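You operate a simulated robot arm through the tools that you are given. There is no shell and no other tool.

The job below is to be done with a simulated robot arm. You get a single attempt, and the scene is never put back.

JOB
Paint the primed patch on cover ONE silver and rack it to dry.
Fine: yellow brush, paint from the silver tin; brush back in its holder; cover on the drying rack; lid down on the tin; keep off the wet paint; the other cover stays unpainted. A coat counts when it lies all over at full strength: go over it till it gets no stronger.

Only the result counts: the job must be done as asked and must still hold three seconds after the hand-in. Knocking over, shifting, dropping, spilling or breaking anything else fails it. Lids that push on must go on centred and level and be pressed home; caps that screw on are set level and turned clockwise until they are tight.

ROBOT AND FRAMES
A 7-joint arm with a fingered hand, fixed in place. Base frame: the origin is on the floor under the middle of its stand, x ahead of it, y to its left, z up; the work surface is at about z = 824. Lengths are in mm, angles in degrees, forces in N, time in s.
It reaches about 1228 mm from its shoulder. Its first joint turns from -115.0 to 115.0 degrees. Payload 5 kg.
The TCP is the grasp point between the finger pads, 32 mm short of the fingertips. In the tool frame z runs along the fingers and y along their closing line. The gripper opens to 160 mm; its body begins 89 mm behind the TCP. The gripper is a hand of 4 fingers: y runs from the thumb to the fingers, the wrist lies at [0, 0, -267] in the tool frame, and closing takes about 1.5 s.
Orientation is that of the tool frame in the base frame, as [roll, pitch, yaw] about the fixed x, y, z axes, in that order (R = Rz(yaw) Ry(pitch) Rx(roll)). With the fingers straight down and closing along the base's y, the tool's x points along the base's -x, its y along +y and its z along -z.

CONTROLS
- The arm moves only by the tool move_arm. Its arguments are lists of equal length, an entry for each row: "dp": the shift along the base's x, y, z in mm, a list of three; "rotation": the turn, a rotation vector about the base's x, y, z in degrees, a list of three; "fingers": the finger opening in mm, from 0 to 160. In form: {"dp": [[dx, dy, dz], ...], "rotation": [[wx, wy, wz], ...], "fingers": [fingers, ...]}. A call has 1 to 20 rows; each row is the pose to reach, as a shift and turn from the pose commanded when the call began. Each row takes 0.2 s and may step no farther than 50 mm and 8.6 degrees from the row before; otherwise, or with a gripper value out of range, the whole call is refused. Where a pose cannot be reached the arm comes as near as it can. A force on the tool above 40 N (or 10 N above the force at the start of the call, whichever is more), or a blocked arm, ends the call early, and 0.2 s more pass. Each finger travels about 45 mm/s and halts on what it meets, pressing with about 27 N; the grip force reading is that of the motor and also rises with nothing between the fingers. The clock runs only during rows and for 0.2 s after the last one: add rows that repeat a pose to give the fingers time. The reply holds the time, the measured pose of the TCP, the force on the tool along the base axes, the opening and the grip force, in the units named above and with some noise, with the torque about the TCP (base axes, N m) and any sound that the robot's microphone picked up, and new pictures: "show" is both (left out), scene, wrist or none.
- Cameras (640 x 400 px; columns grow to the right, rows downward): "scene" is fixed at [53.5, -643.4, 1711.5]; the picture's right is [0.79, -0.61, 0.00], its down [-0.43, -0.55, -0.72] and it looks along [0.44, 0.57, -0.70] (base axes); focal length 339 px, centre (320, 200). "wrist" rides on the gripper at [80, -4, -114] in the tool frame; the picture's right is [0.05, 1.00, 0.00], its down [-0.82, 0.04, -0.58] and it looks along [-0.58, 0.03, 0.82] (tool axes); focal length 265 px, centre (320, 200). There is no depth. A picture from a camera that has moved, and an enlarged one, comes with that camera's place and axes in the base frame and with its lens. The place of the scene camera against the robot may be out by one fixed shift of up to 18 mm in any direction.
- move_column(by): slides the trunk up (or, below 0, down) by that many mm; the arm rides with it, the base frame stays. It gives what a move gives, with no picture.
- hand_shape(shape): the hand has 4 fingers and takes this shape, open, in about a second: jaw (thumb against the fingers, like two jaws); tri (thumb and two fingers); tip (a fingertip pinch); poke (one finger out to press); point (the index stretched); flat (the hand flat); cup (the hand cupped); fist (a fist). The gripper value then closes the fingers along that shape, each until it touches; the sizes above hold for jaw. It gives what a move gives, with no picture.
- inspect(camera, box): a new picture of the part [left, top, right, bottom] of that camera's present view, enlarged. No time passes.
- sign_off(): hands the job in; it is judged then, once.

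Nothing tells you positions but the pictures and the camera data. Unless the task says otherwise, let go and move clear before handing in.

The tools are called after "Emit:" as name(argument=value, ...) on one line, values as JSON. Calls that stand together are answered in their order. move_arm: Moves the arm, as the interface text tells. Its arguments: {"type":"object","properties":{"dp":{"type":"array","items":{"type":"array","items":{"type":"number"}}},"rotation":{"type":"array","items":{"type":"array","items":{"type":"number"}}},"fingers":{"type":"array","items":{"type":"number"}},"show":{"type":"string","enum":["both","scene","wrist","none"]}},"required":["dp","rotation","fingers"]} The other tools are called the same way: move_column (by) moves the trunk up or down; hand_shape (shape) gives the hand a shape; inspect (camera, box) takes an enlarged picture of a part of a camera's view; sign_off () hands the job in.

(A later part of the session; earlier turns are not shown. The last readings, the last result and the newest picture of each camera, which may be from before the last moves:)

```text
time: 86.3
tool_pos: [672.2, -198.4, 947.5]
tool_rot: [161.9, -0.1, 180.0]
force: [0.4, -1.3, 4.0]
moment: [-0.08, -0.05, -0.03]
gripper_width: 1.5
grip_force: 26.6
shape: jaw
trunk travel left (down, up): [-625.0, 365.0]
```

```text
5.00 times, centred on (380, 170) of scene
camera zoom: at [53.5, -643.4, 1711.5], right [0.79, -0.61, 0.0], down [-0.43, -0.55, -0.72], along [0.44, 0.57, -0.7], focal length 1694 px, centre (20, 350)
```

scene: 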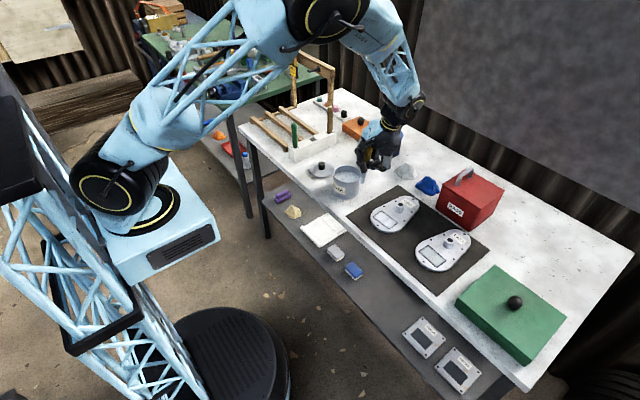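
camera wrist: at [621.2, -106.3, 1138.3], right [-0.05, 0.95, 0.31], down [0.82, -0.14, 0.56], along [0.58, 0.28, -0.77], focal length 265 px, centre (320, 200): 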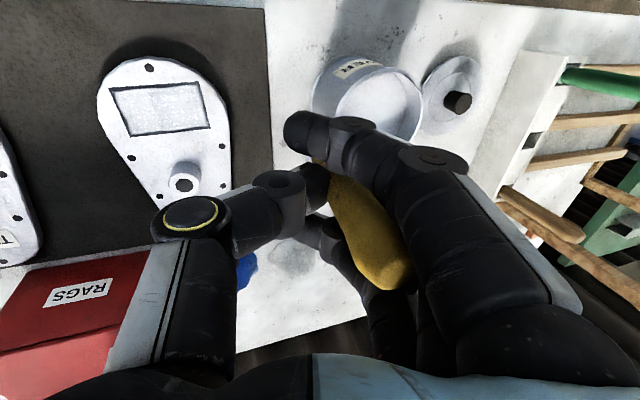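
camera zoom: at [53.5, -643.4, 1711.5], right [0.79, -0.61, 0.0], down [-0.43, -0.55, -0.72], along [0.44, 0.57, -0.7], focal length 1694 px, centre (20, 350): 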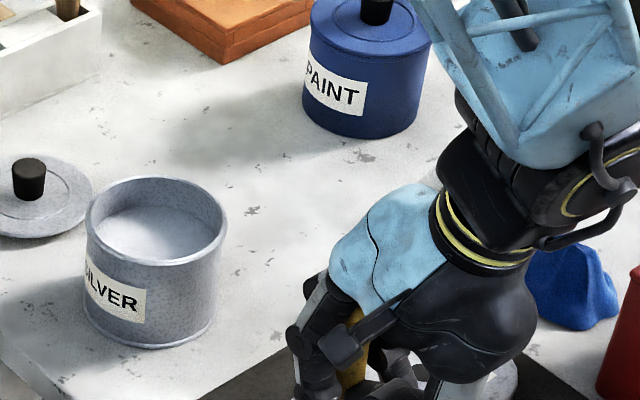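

Emit:
move_arm(dp=[[2, 4, 6], [4, 16, 30], [8, 50, 60], [15, 88, 80], [22, 125, 90], [22, 125, 90]], rotation=[[0, 0, 0], [0, 0, 0], [0, 0, 0], [0, 0, 0], [0, 0, 0], [0, 0, 0]], fingers=[0, 0, 0, 0, 0, 0], show="wrist")

Emit:
inspect(camera="scene", box=[370, 205, 410, 235])

Emit:
inspect(camera="wrist", box=[80, 40, 260, 200])

Emit:
inspect(camera="scene", box=[330, 130, 430, 210])

```text
time: 87.7
tool_pos: [697.1, -73.4, 1037.8]
tool_rot: [161.8, -0.1, 179.9]
force: [0.2, -0.4, -0.3]
moment: [0.0, 0.02, -0.02]
gripper_width: 1.4
grip_force: 27.4
shape: jaw
trunk travel left (down, up): [-625.0, 365.0]
camera wrist: at [616.6, -112.2, 1144.0], right [-0.05, 0.95, 0.31], down [0.82, -0.14, 0.56], along [0.58, 0.28, -0.77], focal length 265 px, centre (320, 200)
```

wrist: 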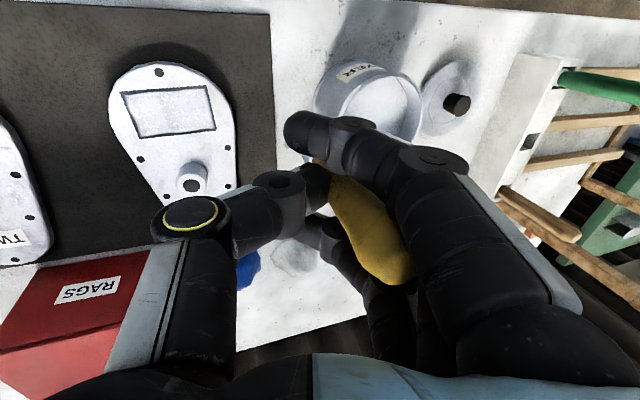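

```text
13.33 times, centred on (390, 220) of scene
camera zoom: at [53.5, -643.4, 1711.5], right [0.79, -0.61, 0.0], down [-0.43, -0.55, -0.72], along [0.44, 0.57, -0.7], focal length 4518 px, centre (-613, -67)
```

zoom: 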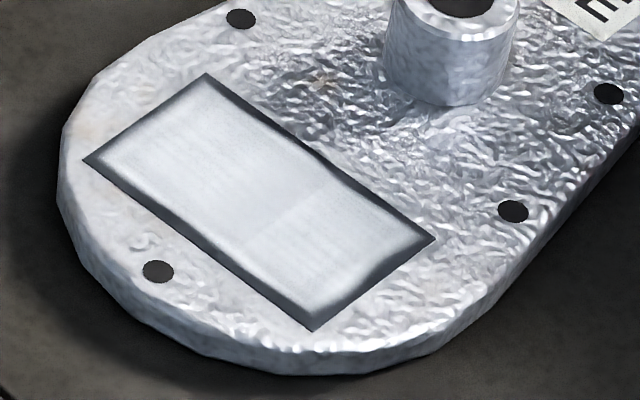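

```text
2.50 times, centred on (170, 120) of wrist
camera zoom: at [616.6, -112.2, 1144.0], right [-0.05, 0.95, 0.31], down [0.82, -0.14, 0.56], along [0.58, 0.28, -0.77], focal length 664 px, centre (695, 400)
```

zoom: 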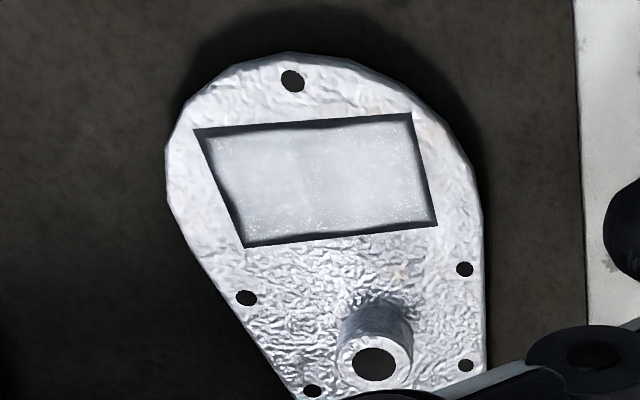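

```text
5.00 times, centred on (380, 170) of scene
camera zoom: at [53.5, -643.4, 1711.5], right [0.79, -0.61, 0.0], down [-0.43, -0.55, -0.72], along [0.44, 0.57, -0.7], focal length 1694 px, centre (20, 350)
```

zoom: 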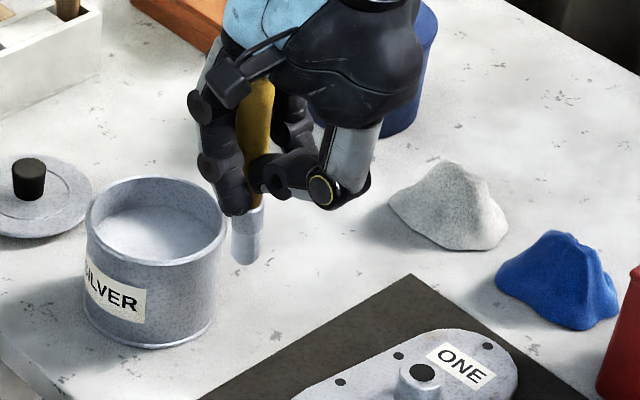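

The coat looks unchanged from before, but that last dip may not have reached the paint. To be sure, I'll reload with confirmed contact and go over it once more.

Emit:
move_arm(dp=[[0, 10, 18], [-2, 50, 18], [-5, 88, 18], [-5, 88, 0], [-5, 88, -25], [-5, 88, -44], [-5, 88, -47]], rotation=[[0, 0, 0], [0, 0, 0], [0, 0, 0], [0, 0, 0], [0, 0, 0], [0, 0, 0], [0, 0, 0]], fingers=[0, 0, 0, 0, 0, 0, 0], show="none")

Emit:
inspect(camera="scene", box=[320, 120, 400, 210])

```text
time: 89.3
tool_pos: [689.2, 16.1, 990.7]
tool_rot: [161.8, 0.0, -180.0]
force: [-0.2, 0.0, -0.4]
moment: [-0.01, 0.01, -0.01]
gripper_width: 1.3
grip_force: 27.4
shape: jaw
trunk travel left (down, up): [-625.0, 365.0]
```

```text
4.44 times, centred on (360, 165) of scene
camera zoom: at [53.5, -643.4, 1711.5], right [0.79, -0.61, 0.0], down [-0.43, -0.55, -0.72], along [0.44, 0.57, -0.7], focal length 1506 px, centre (142, 356)
```

zoom: 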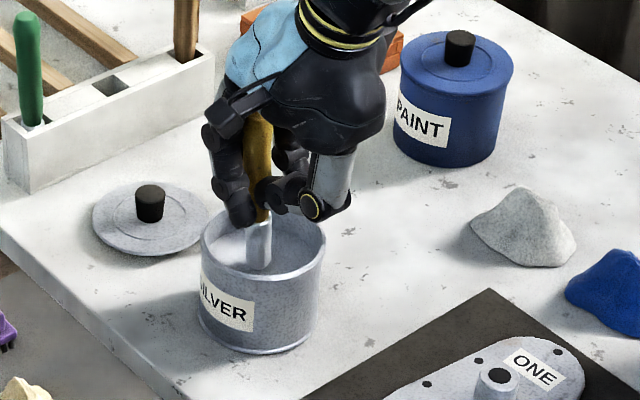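

Emit:
move_arm(dp=[[0, 0, -1.5], [0, 0, -3], [0, 0, -4.5]], rotation=[[0, 0, 0], [0, 0, 0], [0, 0, 0]], fingers=[0, 0, 0], show="none")

```text
time: 90.1
tool_pos: [690.2, 14.5, 987.1]
tool_rot: [161.9, 0.1, -179.9]
force: [-1.2, -0.5, 19.3]
moment: [0.33, -0.01, 0.04]
gripper_width: 2.0
grip_force: 26.6
shape: jaw
trunk travel left (down, up): [-625.0, 365.0]
```

The brush is loaded with confirmed contact. Moving over to the -y half of the patch.

Emit:
move_arm(dp=[[0, 0, 25], [0, 0, 58], [0, 0, 58], [0, 0, 58], [5, -45, 58], [10, -90, 58], [15, -135, 52], [18, -175, 30], [20, -205, -5], [20, -208, -33], [20, -208, -37]], rotation=[[0, 0, 0], [0, 0, 0], [0, 0, 0], [0, 0, 0], [0, 0, 0], [0, 0, 0], [0, 0, 0], [0, 0, 0], [0, 0, 0], [0, 0, 0], [0, 0, 0]], fingers=[0, 0, 0, 0, 0, 0, 0, 0, 0, 0, 0], show="none")

Emit:
inspect(camera="scene", box=[360, 175, 440, 240])

```text
time: 92.5
tool_pos: [711.0, -193.4, 949.6]
tool_rot: [161.9, 0.1, 180.0]
force: [0.8, 0.0, -0.1]
moment: [0.0, 0.02, 0.01]
gripper_width: 1.0
grip_force: 26.5
shape: jaw
trunk travel left (down, up): [-625.0, 365.0]
```

```text
6.15 times, centred on (400, 208) of scene
camera zoom: at [53.5, -643.4, 1711.5], right [0.79, -0.61, 0.0], down [-0.43, -0.55, -0.72], along [0.44, 0.57, -0.7], focal length 2085 px, centre (-172, 154)
```

zoom: 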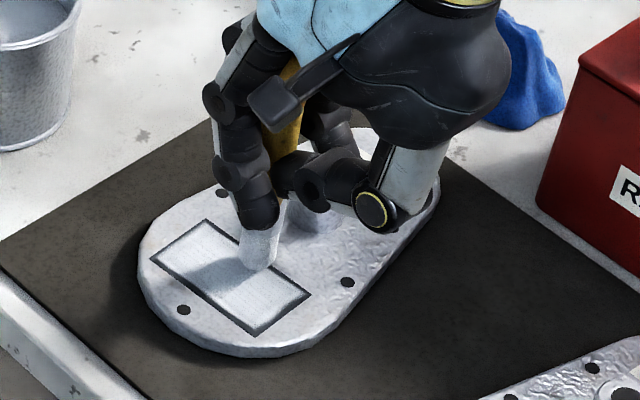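

Emit:
move_arm(dp=[[0, 0, -2], [0, 0, -4], [-10, 0, -4], [-20, 0, -4], [-30, 0, -4], [-38, -2, -4], [-40, -10, -4], [-32, -12, -4], [-22, -12, -4], [-12, -12, -4], [-2, -12, -4], [5, -16, -4], [2, -24, -4], [-8, -24, -4], [-18, -24, -4], [-28, -24, -4], [-36, -24, -4], [-38, -30, -4], [-30, -32, -4], [-20, -32, -4]], rotation=[[0, 0, 0], [0, 0, 0], [0, 0, 0], [0, 0, 0], [0, 0, 0], [0, 0, 0], [0, 0, 0], [0, 0, 0], [0, 0, 0], [0, 0, 0], [0, 0, 0], [0, 0, 0], [0, 0, 0], [0, 0, 0], [0, 0, 0], [0, 0, 0], [0, 0, 0], [0, 0, 0], [0, 0, 0], [0, 0, 0]], fingers=[0, 0, 0, 0, 0, 0, 0, 0, 0, 0, 0, 0, 0, 0, 0, 0, 0, 0, 0, 0], show="none")

Emit:
inspect(camera="scene", box=[360, 175, 440, 240])

```text
time: 96.7
tool_pos: [688.0, -224.8, 944.1]
tool_rot: [162.0, -0.1, -180.0]
force: [-1.7, 0.1, 6.2]
moment: [0.23, 0.09, 0.07]
gripper_width: 1.2
grip_force: 26.8
shape: jaw
trunk travel left (down, up): [-625.0, 365.0]
```

```text
6.15 times, centred on (400, 208) of scene
camera zoom: at [53.5, -643.4, 1711.5], right [0.79, -0.61, 0.0], down [-0.43, -0.55, -0.72], along [0.44, 0.57, -0.7], focal length 2085 px, centre (-172, 154)
```

zoom: 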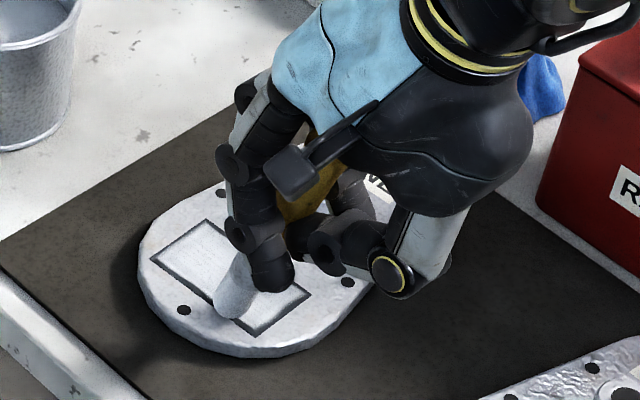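

Emit:
move_arm(dp=[[6, -8, 0], [16, -10, 0], [26, -10, 0], [36, -10, 0], [46, -10, 0], [49, -4, 0], [49, 6, 0], [49, 16, 0], [49, 26, 0], [48, 36, 0], [47, 46, 0], [44, 54, 0], [34, 56, 0], [24, 56, 0], [14, 56, 0], [8, 54, 0], [6, 46, 0], [14, 42, 0], [24, 40, 0], [34, 38, 0]], rotation=[[0, 0, 0], [0, 0, 0], [0, 0, 0], [0, 0, 0], [0, 0, 0], [0, 0, 0], [0, 0, 0], [0, 0, 0], [0, 0, 0], [0, 0, 0], [0, 0, 0], [0, 0, 0], [0, 0, 0], [0, 0, 0], [0, 0, 0], [0, 0, 0], [0, 0, 0], [0, 0, 0], [0, 0, 0], [0, 0, 0]], fingers=[0, 0, 0, 0, 0, 0, 0, 0, 0, 0, 0, 0, 0, 0, 0, 0, 0, 0, 0, 0], show="none")

Emit:
inspect(camera="scene", box=[360, 175, 440, 240])

```text
time: 100.9
tool_pos: [722.9, -187.5, 942.7]
tool_rot: [161.9, -0.1, 179.9]
force: [-1.2, 1.3, 6.2]
moment: [0.31, 0.11, 0.04]
gripper_width: 1.0
grip_force: 27.1
shape: jaw
trunk travel left (down, up): [-625.0, 365.0]
```

```text
6.15 times, centred on (400, 208) of scene
camera zoom: at [53.5, -643.4, 1711.5], right [0.79, -0.61, 0.0], down [-0.43, -0.55, -0.72], along [0.44, 0.57, -0.7], focal length 2085 px, centre (-172, 154)
```

zoom: 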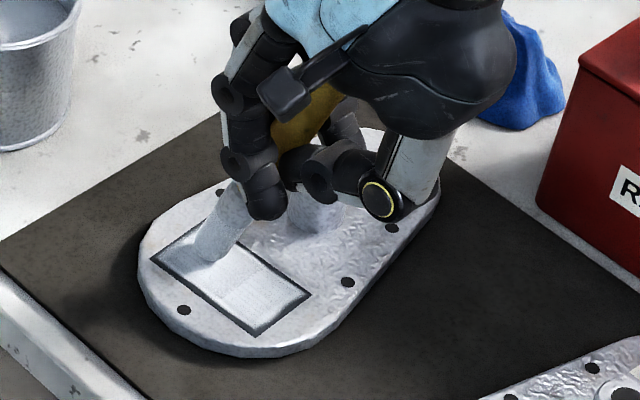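

Emit:
move_arm(dp=[[0, -2, 8], [0, 10, 35], [0, 45, 65], [0, 85, 85], [0, 110, 95], [0, 110, 95]], rotation=[[0, 0, 0], [0, 0, 0], [0, 0, 0], [0, 0, 0], [0, 0, 0], [0, 0, 0]], fingers=[0, 0, 0, 0, 0, 0], show="wrist")

Emit:
inspect(camera="scene", box=[370, 205, 410, 235])

Emit:
inspect(camera="wrist", box=[80, 40, 260, 200])

Emit:
inspect(camera="scene", box=[330, 130, 430, 210])

```text
time: 102.3
tool_pos: [723.8, -76.8, 1039.7]
tool_rot: [161.9, -0.1, -180.0]
force: [-0.2, 0.2, -1.0]
moment: [-0.02, -0.02, -0.01]
gripper_width: 0.8
grip_force: 26.7
shape: jaw
trunk travel left (down, up): [-625.0, 365.0]
camera wrist: at [643.8, -117.0, 1146.3], right [-0.05, 0.95, 0.31], down [0.82, -0.14, 0.56], along [0.58, 0.28, -0.77], focal length 265 px, centre (320, 200)
```

wrist: 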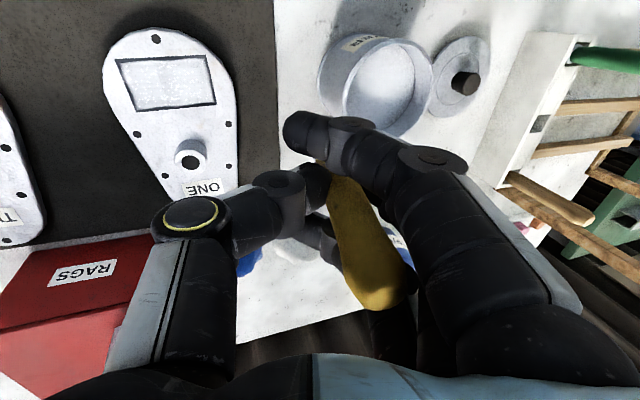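

```text
13.33 times, centred on (390, 220) of scene
camera zoom: at [53.5, -643.4, 1711.5], right [0.79, -0.61, 0.0], down [-0.43, -0.55, -0.72], along [0.44, 0.57, -0.7], focal length 4518 px, centre (-613, -67)
```

zoom: 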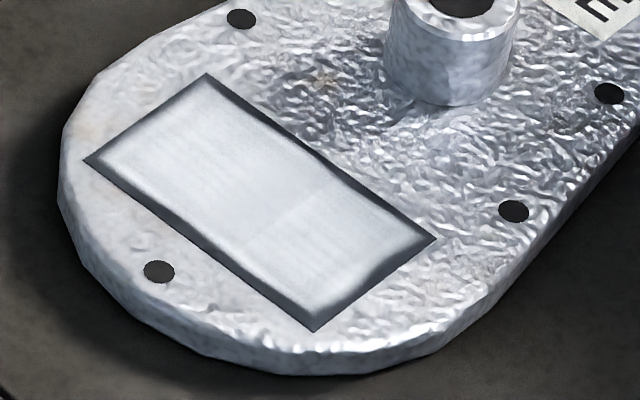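

```text
2.50 times, centred on (170, 120) of wrist
camera zoom: at [643.8, -117.0, 1146.3], right [-0.05, 0.95, 0.31], down [0.82, -0.14, 0.56], along [0.58, 0.28, -0.77], focal length 664 px, centre (695, 400)
```

zoom: 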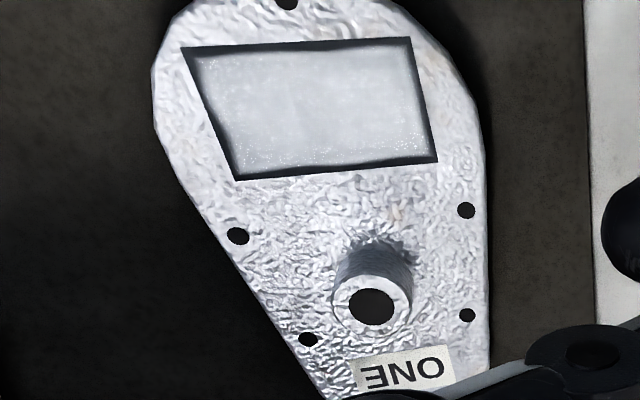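

```text
5.00 times, centred on (380, 170) of scene
camera zoom: at [53.5, -643.4, 1711.5], right [0.79, -0.61, 0.0], down [-0.43, -0.55, -0.72], along [0.44, 0.57, -0.7], focal length 1694 px, centre (20, 350)
```

zoom: 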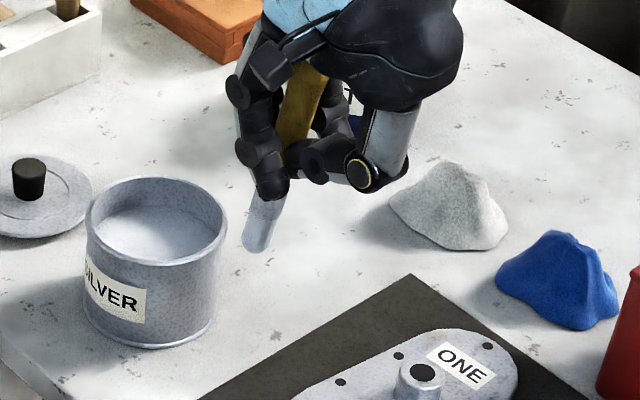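

The patch looks unchanged after a full reload and pass, so the coat is at full strength. Next, the brush goes back: I'll rotate the hand so the brush hangs plumb and verify.

Emit:
move_arm(dp=[[0, 0, 10], [0, 15, 20], [0, 30, 25], [0, 30, 25]], rotation=[[-3, -2.4, 0], [-6.5, -4.8, 0], [-6.5, -4.8, 0], [-6.5, -4.8, 0]], fingers=[0, 0, 0, 0], show="wrist")

Emit:
inspect(camera="scene", box=[330, 100, 430, 180])

Emit:
inspect(camera="wrist", box=[200, 80, 480, 320])

```text
time: 103.3
tool_pos: [723.0, -49.0, 1062.9]
tool_rot: [168.4, 4.8, -179.7]
force: [0.5, 0.3, -0.6]
moment: [-0.02, -0.02, 0.03]
gripper_width: 0.9
grip_force: 27.0
shape: jaw
trunk travel left (down, up): [-625.0, 365.0]
camera wrist: at [635.2, -75.9, 1166.3], right [-0.07, 0.98, 0.2], down [0.77, -0.07, 0.64], along [0.64, 0.2, -0.74], focal length 265 px, centre (320, 200)
```

wrist: 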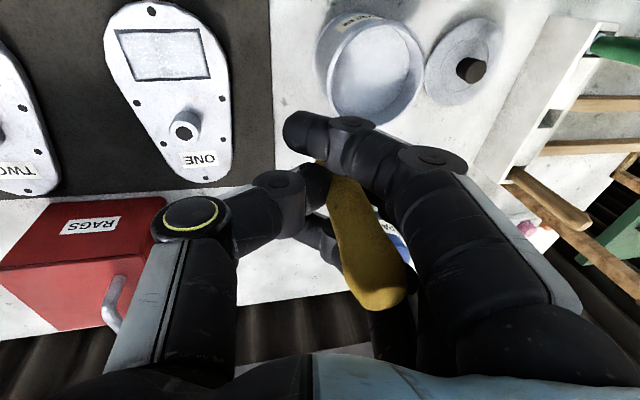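

```text
5.00 times, centred on (380, 140) of scene
camera zoom: at [53.5, -643.4, 1711.5], right [0.79, -0.61, 0.0], down [-0.43, -0.55, -0.72], along [0.44, 0.57, -0.7], focal length 1694 px, centre (20, 500)
```

zoom: 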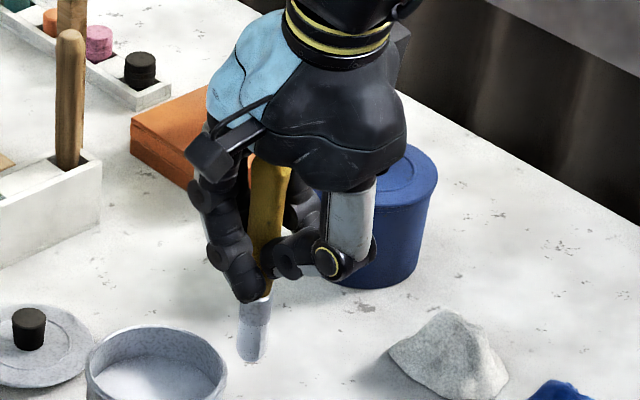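

```text
1.67 times, centred on (340, 200) of wrist
camera zoom: at [635.2, -75.9, 1166.3], right [-0.07, 0.98, 0.2], down [0.77, -0.07, 0.64], along [0.64, 0.2, -0.74], focal length 442 px, centre (287, 200)
```

zoom: 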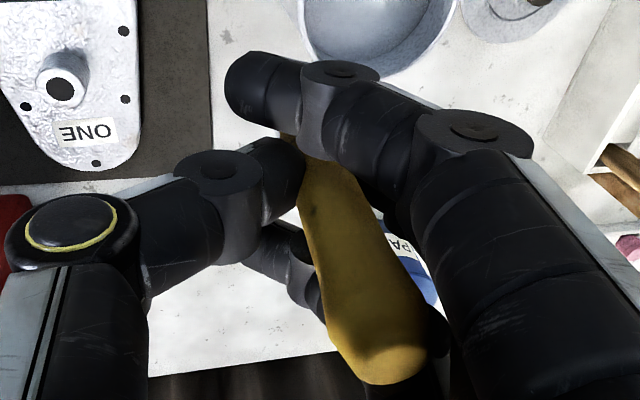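

The brush is now plumb, with its axis about (+1, +13) from the TCP. I'll carry it over to hover above its empty pocket at (759.5, 315.2).

Emit:
move_arm(dp=[[5, 45, 0], [10, 90, 0], [15, 135, 0], [20, 180, 0], [25, 225, 0], [30, 270, 0], [34, 315, 0], [35.5, 351, 0], [35.5, 351, -20], [35.5, 351, -30]], rotation=[[0, 0, 0], [0, 0, 0], [0, 0, 0], [0, 0, 0], [0, 0, 0], [0, 0, 0], [0, 0, 0], [0, 0, 0], [0, 0, 0], [0, 0, 0]], fingers=[0, 0, 0, 0, 0, 0, 0, 0, 0, 0], show="both")

Emit:
inspect(camera="scene", box=[270, 70, 370, 160])

Emit:
inspect(camera="wrist", box=[200, 40, 480, 320])

```text
time: 105.5
tool_pos: [757.5, 303.6, 1033.2]
tool_rot: [168.5, 4.7, -179.7]
force: [1.1, -0.7, -0.6]
moment: [0.0, 0.01, 0.01]
gripper_width: 1.0
grip_force: 27.0
shape: jaw
trunk travel left (down, up): [-625.0, 365.0]
camera wrist: at [670.1, 276.5, 1136.3], right [-0.07, 0.98, 0.2], down [0.77, -0.07, 0.64], along [0.64, 0.2, -0.74], focal length 265 px, centre (320, 200)
```

scene: 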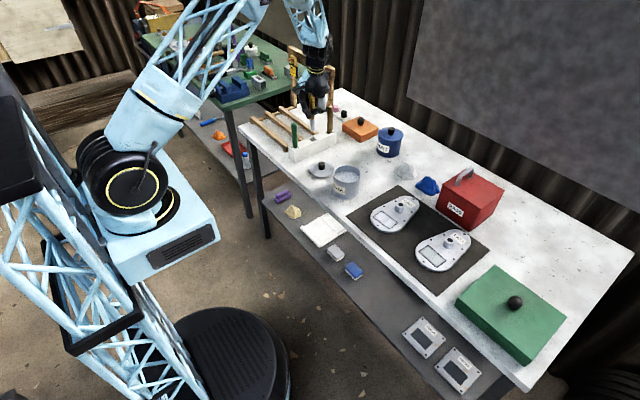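
wrist: 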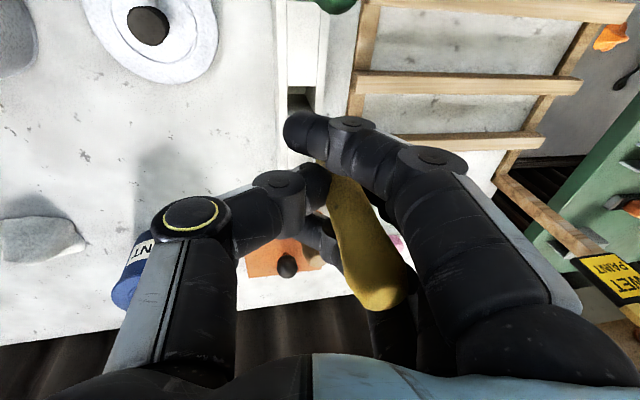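

```text
4.44 times, centred on (320, 115) of scene
camera zoom: at [53.5, -643.4, 1711.5], right [0.79, -0.61, 0.0], down [-0.43, -0.55, -0.72], along [0.44, 0.57, -0.7], focal length 1506 px, centre (320, 578)
```

zoom: 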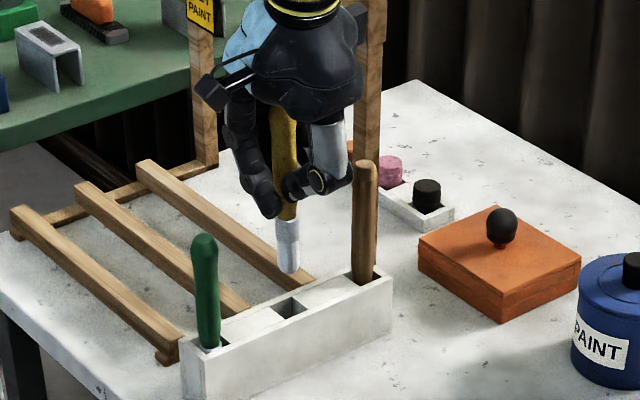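

```text
1.43 times, centred on (340, 180) of wrist
camera zoom: at [670.1, 276.5, 1136.3], right [-0.07, 0.98, 0.2], down [0.77, -0.07, 0.64], along [0.64, 0.2, -0.74], focal length 379 px, centre (291, 229)
```

zoom: 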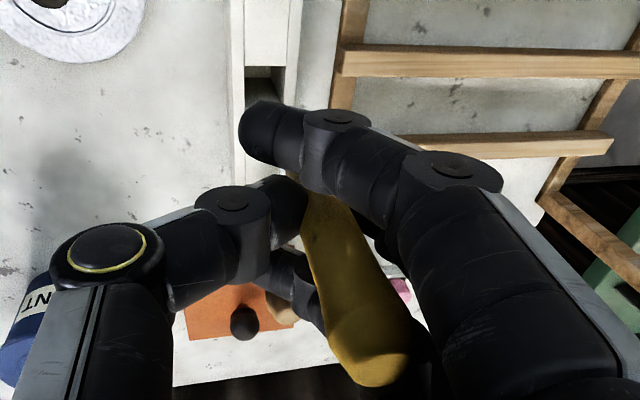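

Emit:
inspect(camera="scene", box=[296, 118, 336, 148])

Emit:
inspect(camera="wrist", box=[260, 60, 360, 130])

```text
13.33 times, centred on (316, 133) of scene
camera zoom: at [53.5, -643.4, 1711.5], right [0.79, -0.61, 0.0], down [-0.43, -0.55, -0.72], along [0.44, 0.57, -0.7], focal length 4518 px, centre (373, 1093)
```

zoom: 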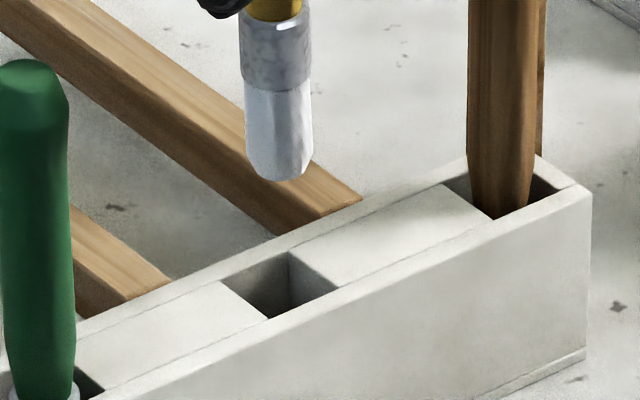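

```text
5.71 times, centred on (310, 95) of wrist
camera zoom: at [670.1, 276.5, 1136.3], right [-0.07, 0.98, 0.2], down [0.77, -0.07, 0.64], along [0.64, 0.2, -0.74], focal length 1517 px, centre (377, 800)
```

zoom: 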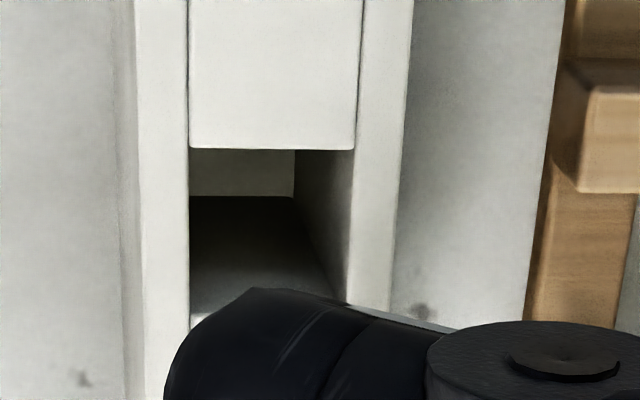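

The pocket spans x 745.5–772 and y 302–326.7, and the brush is already nearly in line. I'll lower with a small correction and look again just above the opening.

Emit:
move_arm(dp=[[-0.5, -0.5, -12], [-1, -1, -24], [-1, -1, -28]], rotation=[[0, 0, 0], [0, 0, 0], [0, 0, 0]], fingers=[0, 0, 0], show="none")

Emit:
inspect(camera="scene", box=[296, 118, 336, 148])

Emit:
inspect(camera="wrist", box=[260, 40, 400, 140])

```text
time: 106.3
tool_pos: [758.2, 302.4, 1005.4]
tool_rot: [168.5, 4.7, -179.7]
force: [-0.6, -0.5, -0.2]
moment: [-0.01, -0.02, 0.0]
gripper_width: 1.1
grip_force: 27.1
shape: jaw
trunk travel left (down, up): [-625.0, 365.0]
```

```text
13.33 times, centred on (316, 133) of scene
camera zoom: at [53.5, -643.4, 1711.5], right [0.79, -0.61, 0.0], down [-0.43, -0.55, -0.72], along [0.44, 0.57, -0.7], focal length 4518 px, centre (373, 1093)
```

zoom: 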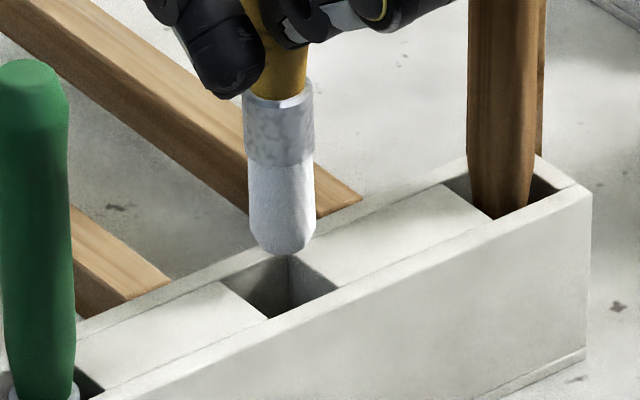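

```text
4.00 times, centred on (330, 90) of wrist
camera zoom: at [670.3, 275.7, 1109.5], right [-0.07, 0.98, 0.2], down [0.77, -0.07, 0.64], along [0.64, 0.2, -0.74], focal length 1062 px, centre (280, 640)
```

zoom: 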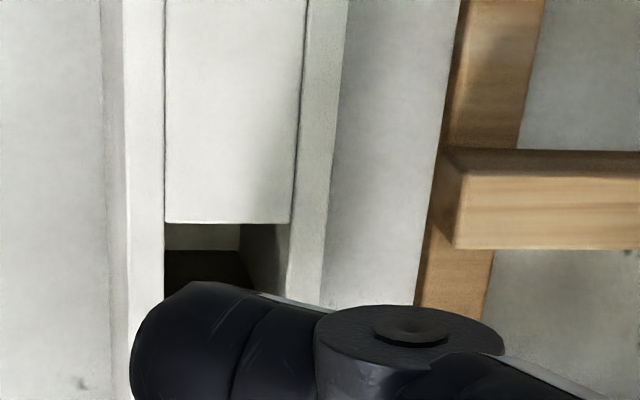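

Emit:
inspect(camera="scene", box=[290, 80, 340, 118])

Emit:
inspect(camera="wrist", box=[300, 140, 440, 320])

```text
10.53 times, centred on (315, 99) of scene
camera zoom: at [53.5, -643.4, 1711.5], right [0.79, -0.61, 0.0], down [-0.43, -0.55, -0.72], along [0.44, 0.57, -0.7], focal length 3567 px, centre (373, 1263)
```

zoom: 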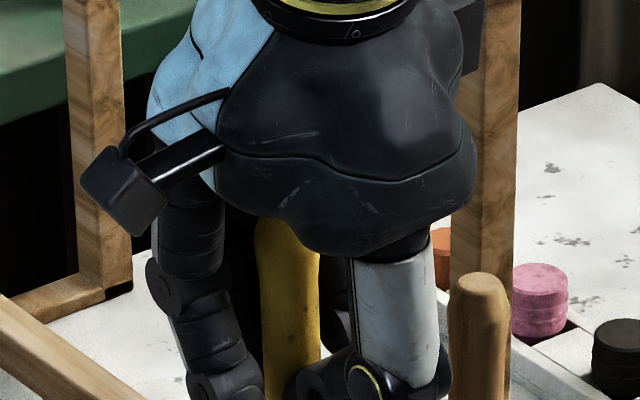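

```text
2.22 times, centred on (370, 230) of wrist
camera zoom: at [670.3, 275.7, 1109.5], right [-0.07, 0.98, 0.2], down [0.77, -0.07, 0.64], along [0.64, 0.2, -0.74], focal length 590 px, centre (209, 133)
```

zoom: 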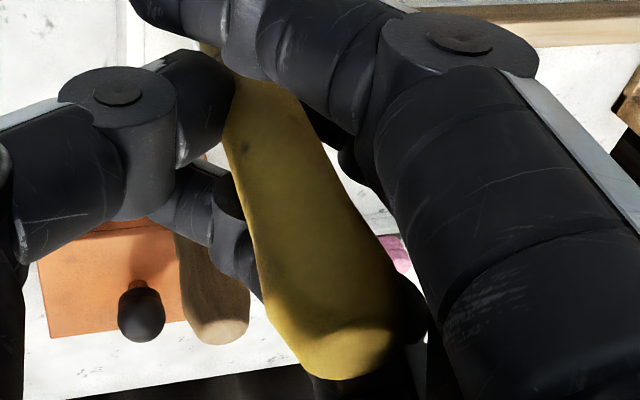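

My best estimate puts the tip at (759.5, 314, 902), in line with the pocket centre. Lowering gently to the rim and checking.

Emit:
move_arm(dp=[[0, 0, -7], [0, 0, -14], [0, 0, -18]], rotation=[[0, 0, 0], [0, 0, 0], [0, 0, 0]], fingers=[0, 0, 0], show="none")

Emit:
inspect(camera="scene", box=[296, 118, 336, 148])

```text
time: 107.1
tool_pos: [758.1, 302.7, 991.9]
tool_rot: [168.3, 5.1, -179.8]
force: [-0.1, -2.1, 27.6]
moment: [0.44, -0.05, 0.0]
gripper_width: 2.5
grip_force: 27.2
shape: jaw
trunk travel left (down, up): [-625.0, 365.0]
```

```text
13.33 times, centred on (316, 133) of scene
camera zoom: at [53.5, -643.4, 1711.5], right [0.79, -0.61, 0.0], down [-0.43, -0.55, -0.72], along [0.44, 0.57, -0.7], focal length 4518 px, centre (373, 1093)
```

zoom: 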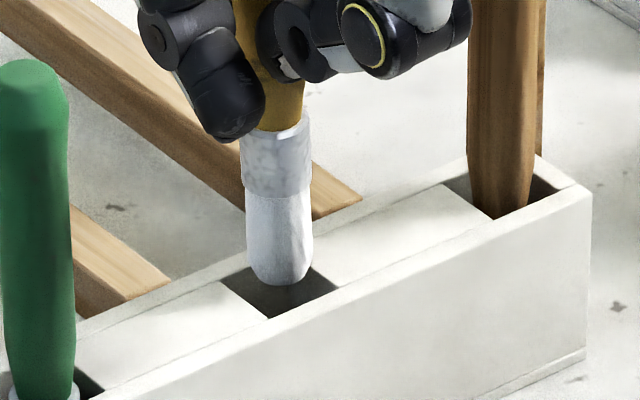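

The brush touched the +y wall: force and torque put the contact at (760, 326.6). I'll lift slightly, shift about (-3.5, -4.5), and check again.

Emit:
move_arm(dp=[[0, 0, 6], [0, 0, 12], [-3.5, -4.5, 12], [-3.5, -4.5, 12]], rotation=[[0, 0, 0], [0, 0, 0], [0, 0, 0], [0, 0, 0]], fingers=[0, 0, 0, 0], show="none")

Emit:
inspect(camera="scene", box=[296, 118, 336, 148])

Emit:
inspect(camera="wrist", box=[300, 140, 440, 320])

```text
time: 108.1
tool_pos: [753.8, 298.8, 999.7]
tool_rot: [168.3, 4.7, -179.7]
force: [0.1, -0.8, -0.1]
moment: [0.01, 0.0, 0.03]
gripper_width: 1.6
grip_force: 27.3
shape: jaw
trunk travel left (down, up): [-625.0, 365.0]
```

```text
13.33 times, centred on (316, 133) of scene
camera zoom: at [53.5, -643.4, 1711.5], right [0.79, -0.61, 0.0], down [-0.43, -0.55, -0.72], along [0.44, 0.57, -0.7], focal length 4518 px, centre (373, 1093)
```

zoom: 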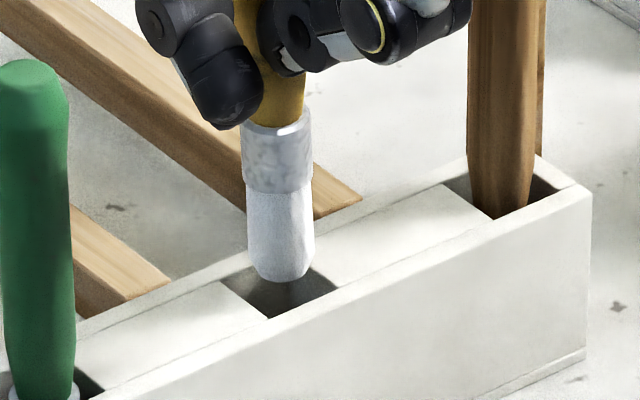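

```text
2.22 times, centred on (370, 230) of wrist
camera zoom: at [666.4, 271.4, 1102.7], right [-0.07, 0.98, 0.2], down [0.77, -0.07, 0.64], along [0.64, 0.2, -0.74], focal length 590 px, centre (209, 133)
```

zoom: 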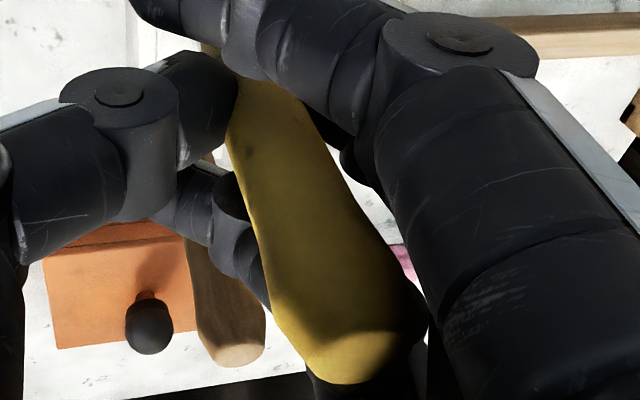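

The tip is now at (758, 313, 894), centred over the pocket. Lowering again gently.

Emit:
move_arm(dp=[[0.3, 0.5, -6], [0.5, 1, -10], [0.5, 1, -14]], rotation=[[0, 0, 0], [0, 0, 0], [0, 0, 0]], fingers=[0, 0, 0], show="none")

Emit:
inspect(camera="scene", box=[296, 118, 336, 148])

```text
time: 108.9
tool_pos: [756.6, 298.0, 984.5]
tool_rot: [168.5, 4.8, -179.7]
force: [0.1, -0.4, -0.4]
moment: [0.0, -0.01, 0.01]
gripper_width: 1.6
grip_force: 26.7
shape: jaw
trunk travel left (down, up): [-625.0, 365.0]
```

```text
13.33 times, centred on (316, 133) of scene
camera zoom: at [53.5, -643.4, 1711.5], right [0.79, -0.61, 0.0], down [-0.43, -0.55, -0.72], along [0.44, 0.57, -0.7], focal length 4518 px, centre (373, 1093)
```

zoom: 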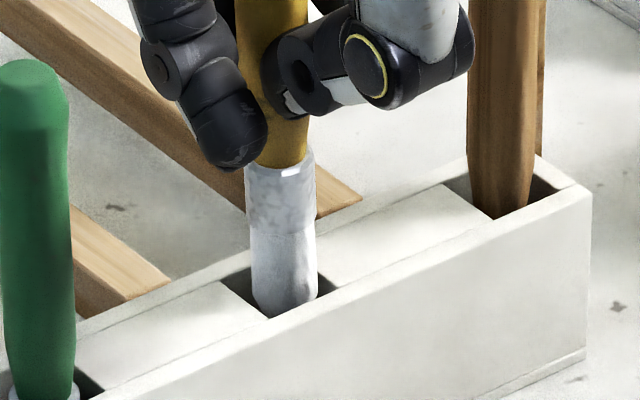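

The tip is inside the pocket with no contact force. Continuing down gradually.

Emit:
move_arm(dp=[[0, 0, -7], [0, 0, -14], [0, 0, -20]], rotation=[[0, 0, 0], [0, 0, 0], [0, 0, 0]], fingers=[0, 0, 0], show="none")

Emit:
inspect(camera="scene", box=[290, 100, 340, 148])

```text
time: 109.7
tool_pos: [756.1, 298.8, 963.8]
tool_rot: [168.3, 4.6, -179.7]
force: [0.5, 0.6, -1.0]
moment: [-0.03, 0.02, 0.01]
gripper_width: 1.6
grip_force: 26.5
shape: jaw
trunk travel left (down, up): [-625.0, 365.0]
```

```text
8.33 times, centred on (315, 124) of scene
camera zoom: at [53.5, -643.4, 1711.5], right [0.79, -0.61, 0.0], down [-0.43, -0.55, -0.72], along [0.44, 0.57, -0.7], focal length 2824 px, centre (362, 833)
```

zoom: 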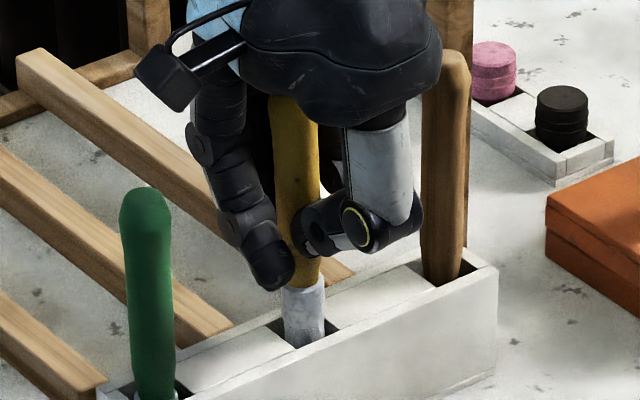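

Emit:
move_arm(dp=[[0, 0, -6], [0, 0, -12], [0, 0, -18], [0, 0, -22]], rotation=[[0, 0, 0], [0, 0, 0], [0, 0, 0], [0, 0, 0]], fingers=[0, 0, 0, 0], show="none")

Emit:
inspect(camera="scene", box=[290, 100, 340, 148])

Emit:
inspect(camera="wrist", box=[220, 40, 480, 320])

```text
time: 110.7
tool_pos: [756.7, 300.2, 943.7]
tool_rot: [168.4, 4.7, -179.8]
force: [-0.9, 0.0, -1.1]
moment: [-0.01, -0.01, 0.02]
gripper_width: 1.6
grip_force: 26.8
shape: jaw
trunk travel left (down, up): [-625.0, 365.0]
```

```text
8.33 times, centred on (315, 124) of scene
camera zoom: at [53.5, -643.4, 1711.5], right [0.79, -0.61, 0.0], down [-0.43, -0.55, -0.72], along [0.44, 0.57, -0.7], focal length 2824 px, centre (362, 833)
```

zoom: 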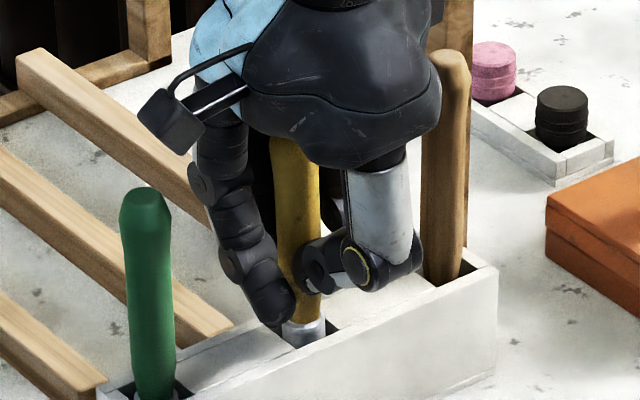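

```text
1.43 times, centred on (350, 180) of wrist
camera zoom: at [668.0, 272.6, 1046.8], right [-0.07, 0.98, 0.2], down [0.77, -0.07, 0.64], along [0.64, 0.2, -0.74], focal length 379 px, centre (277, 229)
```

zoom: 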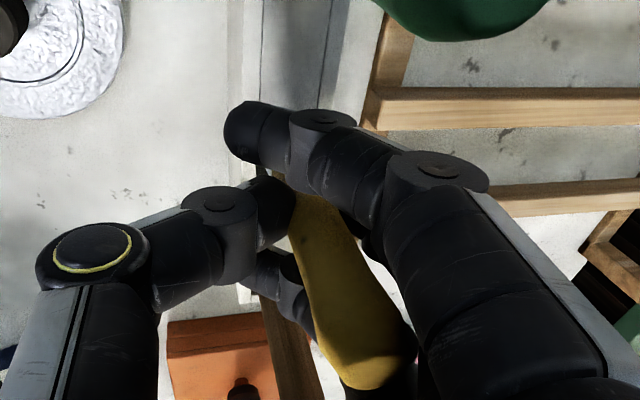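

Emit:
move_arm(dp=[[0, 0, -4], [0, 0, -8], [0, 0, -10]], rotation=[[0, 0, 0], [0, 0, 0], [0, 0, 0]], fingers=[0, 0, 0], show="none")

Emit:
inspect(camera="scene", box=[290, 100, 340, 148])

```text
time: 111.5
tool_pos: [754.3, 300.1, 935.6]
tool_rot: [168.4, 4.8, -179.8]
force: [0.8, 0.2, 1.8]
moment: [0.02, 0.01, 0.04]
gripper_width: 1.5
grip_force: 27.1
shape: jaw
trunk travel left (down, up): [-625.0, 365.0]
```

```text
8.33 times, centred on (315, 124) of scene
camera zoom: at [53.5, -643.4, 1711.5], right [0.79, -0.61, 0.0], down [-0.43, -0.55, -0.72], along [0.44, 0.57, -0.7], focal length 2824 px, centre (362, 833)
```

zoom: 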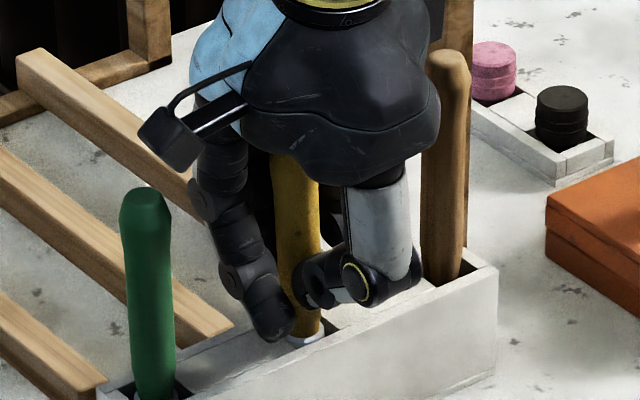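

The brush is seated to its ferrule, so I'll open the fingers to release it.

Emit:
move_arm(dp=[[0, 0, 0], [0, 0, 0], [0, 0, 0], [0, 0, 0], [0, 0, 0], [0, 0, 0]], rotation=[[0, 0, 0], [0, 0, 0], [0, 0, 0], [0, 0, 0], [0, 0, 0], [0, 0, 0]], fingers=[15, 30, 50, 70, 90, 90], show="wrist")

Emit:
inspect(camera="scene", box=[290, 90, 345, 148])

```text
time: 112.9
tool_pos: [756.4, 299.5, 933.3]
tool_rot: [168.4, 4.6, -179.8]
force: [0.3, -0.7, 0.3]
moment: [0.03, -0.01, 0.02]
gripper_width: 89.3
grip_force: 0.0
shape: jaw
trunk travel left (down, up): [-625.0, 365.0]
camera wrist: at [667.7, 272.9, 1037.5], right [-0.07, 0.98, 0.2], down [0.77, -0.07, 0.64], along [0.64, 0.2, -0.74], focal length 265 px, centre (320, 200)
```

wrist: 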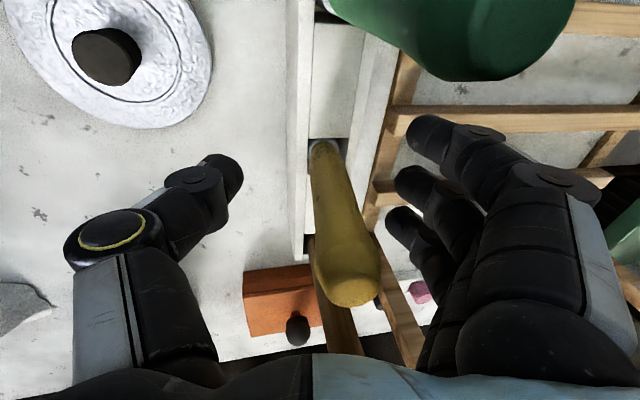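

```text
6.90 times, centred on (318, 119) of scene
camera zoom: at [53.5, -643.4, 1711.5], right [0.79, -0.61, 0.0], down [-0.43, -0.55, -0.72], along [0.44, 0.57, -0.7], focal length 2337 px, centre (337, 759)
```

zoom: 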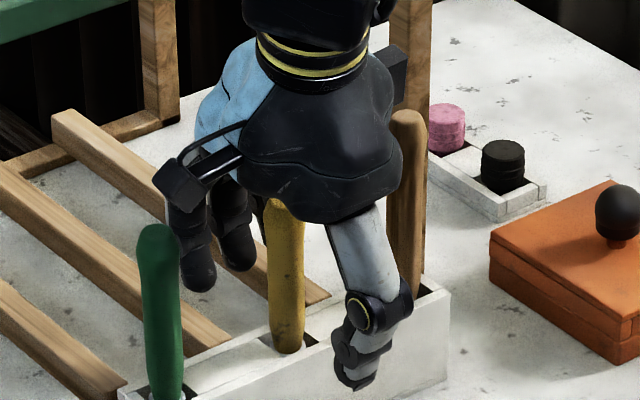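

The brush is standing in its pocket and the hand is clear. I'll lift straight up, level the hand, and go to look at the tin lid.

Emit:
move_arm(dp=[[0, 0, 30], [0, 0, 75], [0, 0, 120], [0, 0, 150], [0, 0, 150], [0, -40, 150], [-30, -80, 150], [-60, -110, 150], [-90, -110, 150], [-120, -110, 150]], rotation=[[0, 0, 0], [0, 0, 0], [0, 0, 0], [-5.8, 2.3, -0.1], [-11.6, 4.7, -0.48], [-11.6, 4.7, -0.48], [-11.6, 4.7, -0.48], [-11.6, 4.7, -0.48], [-11.6, 4.7, -0.48], [-11.6, 4.7, -0.48]], fingers=[90, 90, 90, 90, 90, 90, 90, 90, 90, 90], show="both")

Emit:
inspect(camera="scene", box=[240, 60, 400, 160])

Emit:
inspect(camera="wrist", box=[180, 80, 460, 255])

```text
time: 115.1
tool_pos: [634.6, 187.7, 1084.4]
tool_rot: [180.0, -0.1, -179.7]
force: [-0.1, 0.5, 0.0]
moment: [-0.01, 0.03, 0.01]
gripper_width: 89.0
grip_force: 0.0
shape: jaw
trunk travel left (down, up): [-625.0, 365.0]
camera wrist: at [554.9, 184.3, 1198.2], right [-0.06, 1.0, 0.0], down [0.82, 0.05, 0.58], along [0.58, 0.03, -0.82], focal length 265 px, centre (320, 200)
```

scene: 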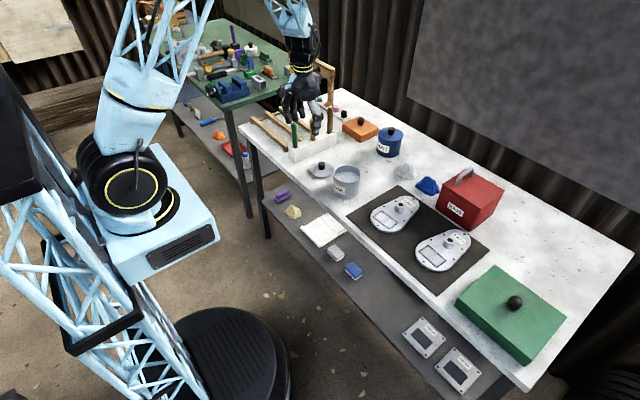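
wrist: 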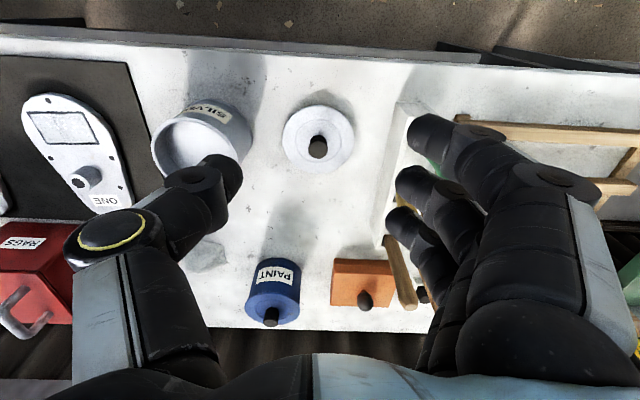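

```text
4.00 times, centred on (320, 110) of scene
camera zoom: at [53.5, -643.4, 1711.5], right [0.79, -0.61, 0.0], down [-0.43, -0.55, -0.72], along [0.44, 0.57, -0.7], focal length 1356 px, centre (320, 560)
```

zoom: 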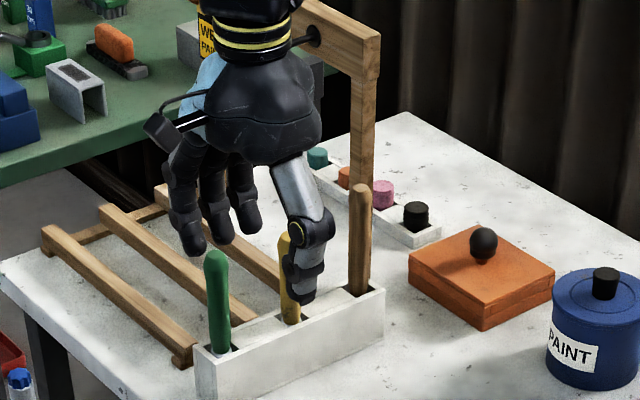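

```text
2.29 times, centred on (320, 168) of wrist
camera zoom: at [554.9, 184.3, 1198.2], right [-0.06, 1.0, 0.0], down [0.82, 0.05, 0.58], along [0.58, 0.03, -0.82], focal length 607 px, centre (320, 274)
```

zoom: 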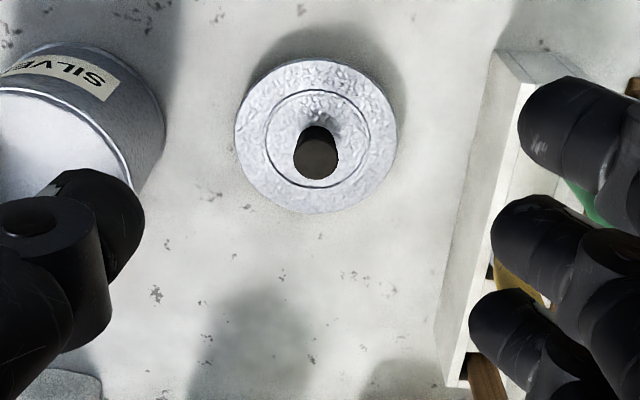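

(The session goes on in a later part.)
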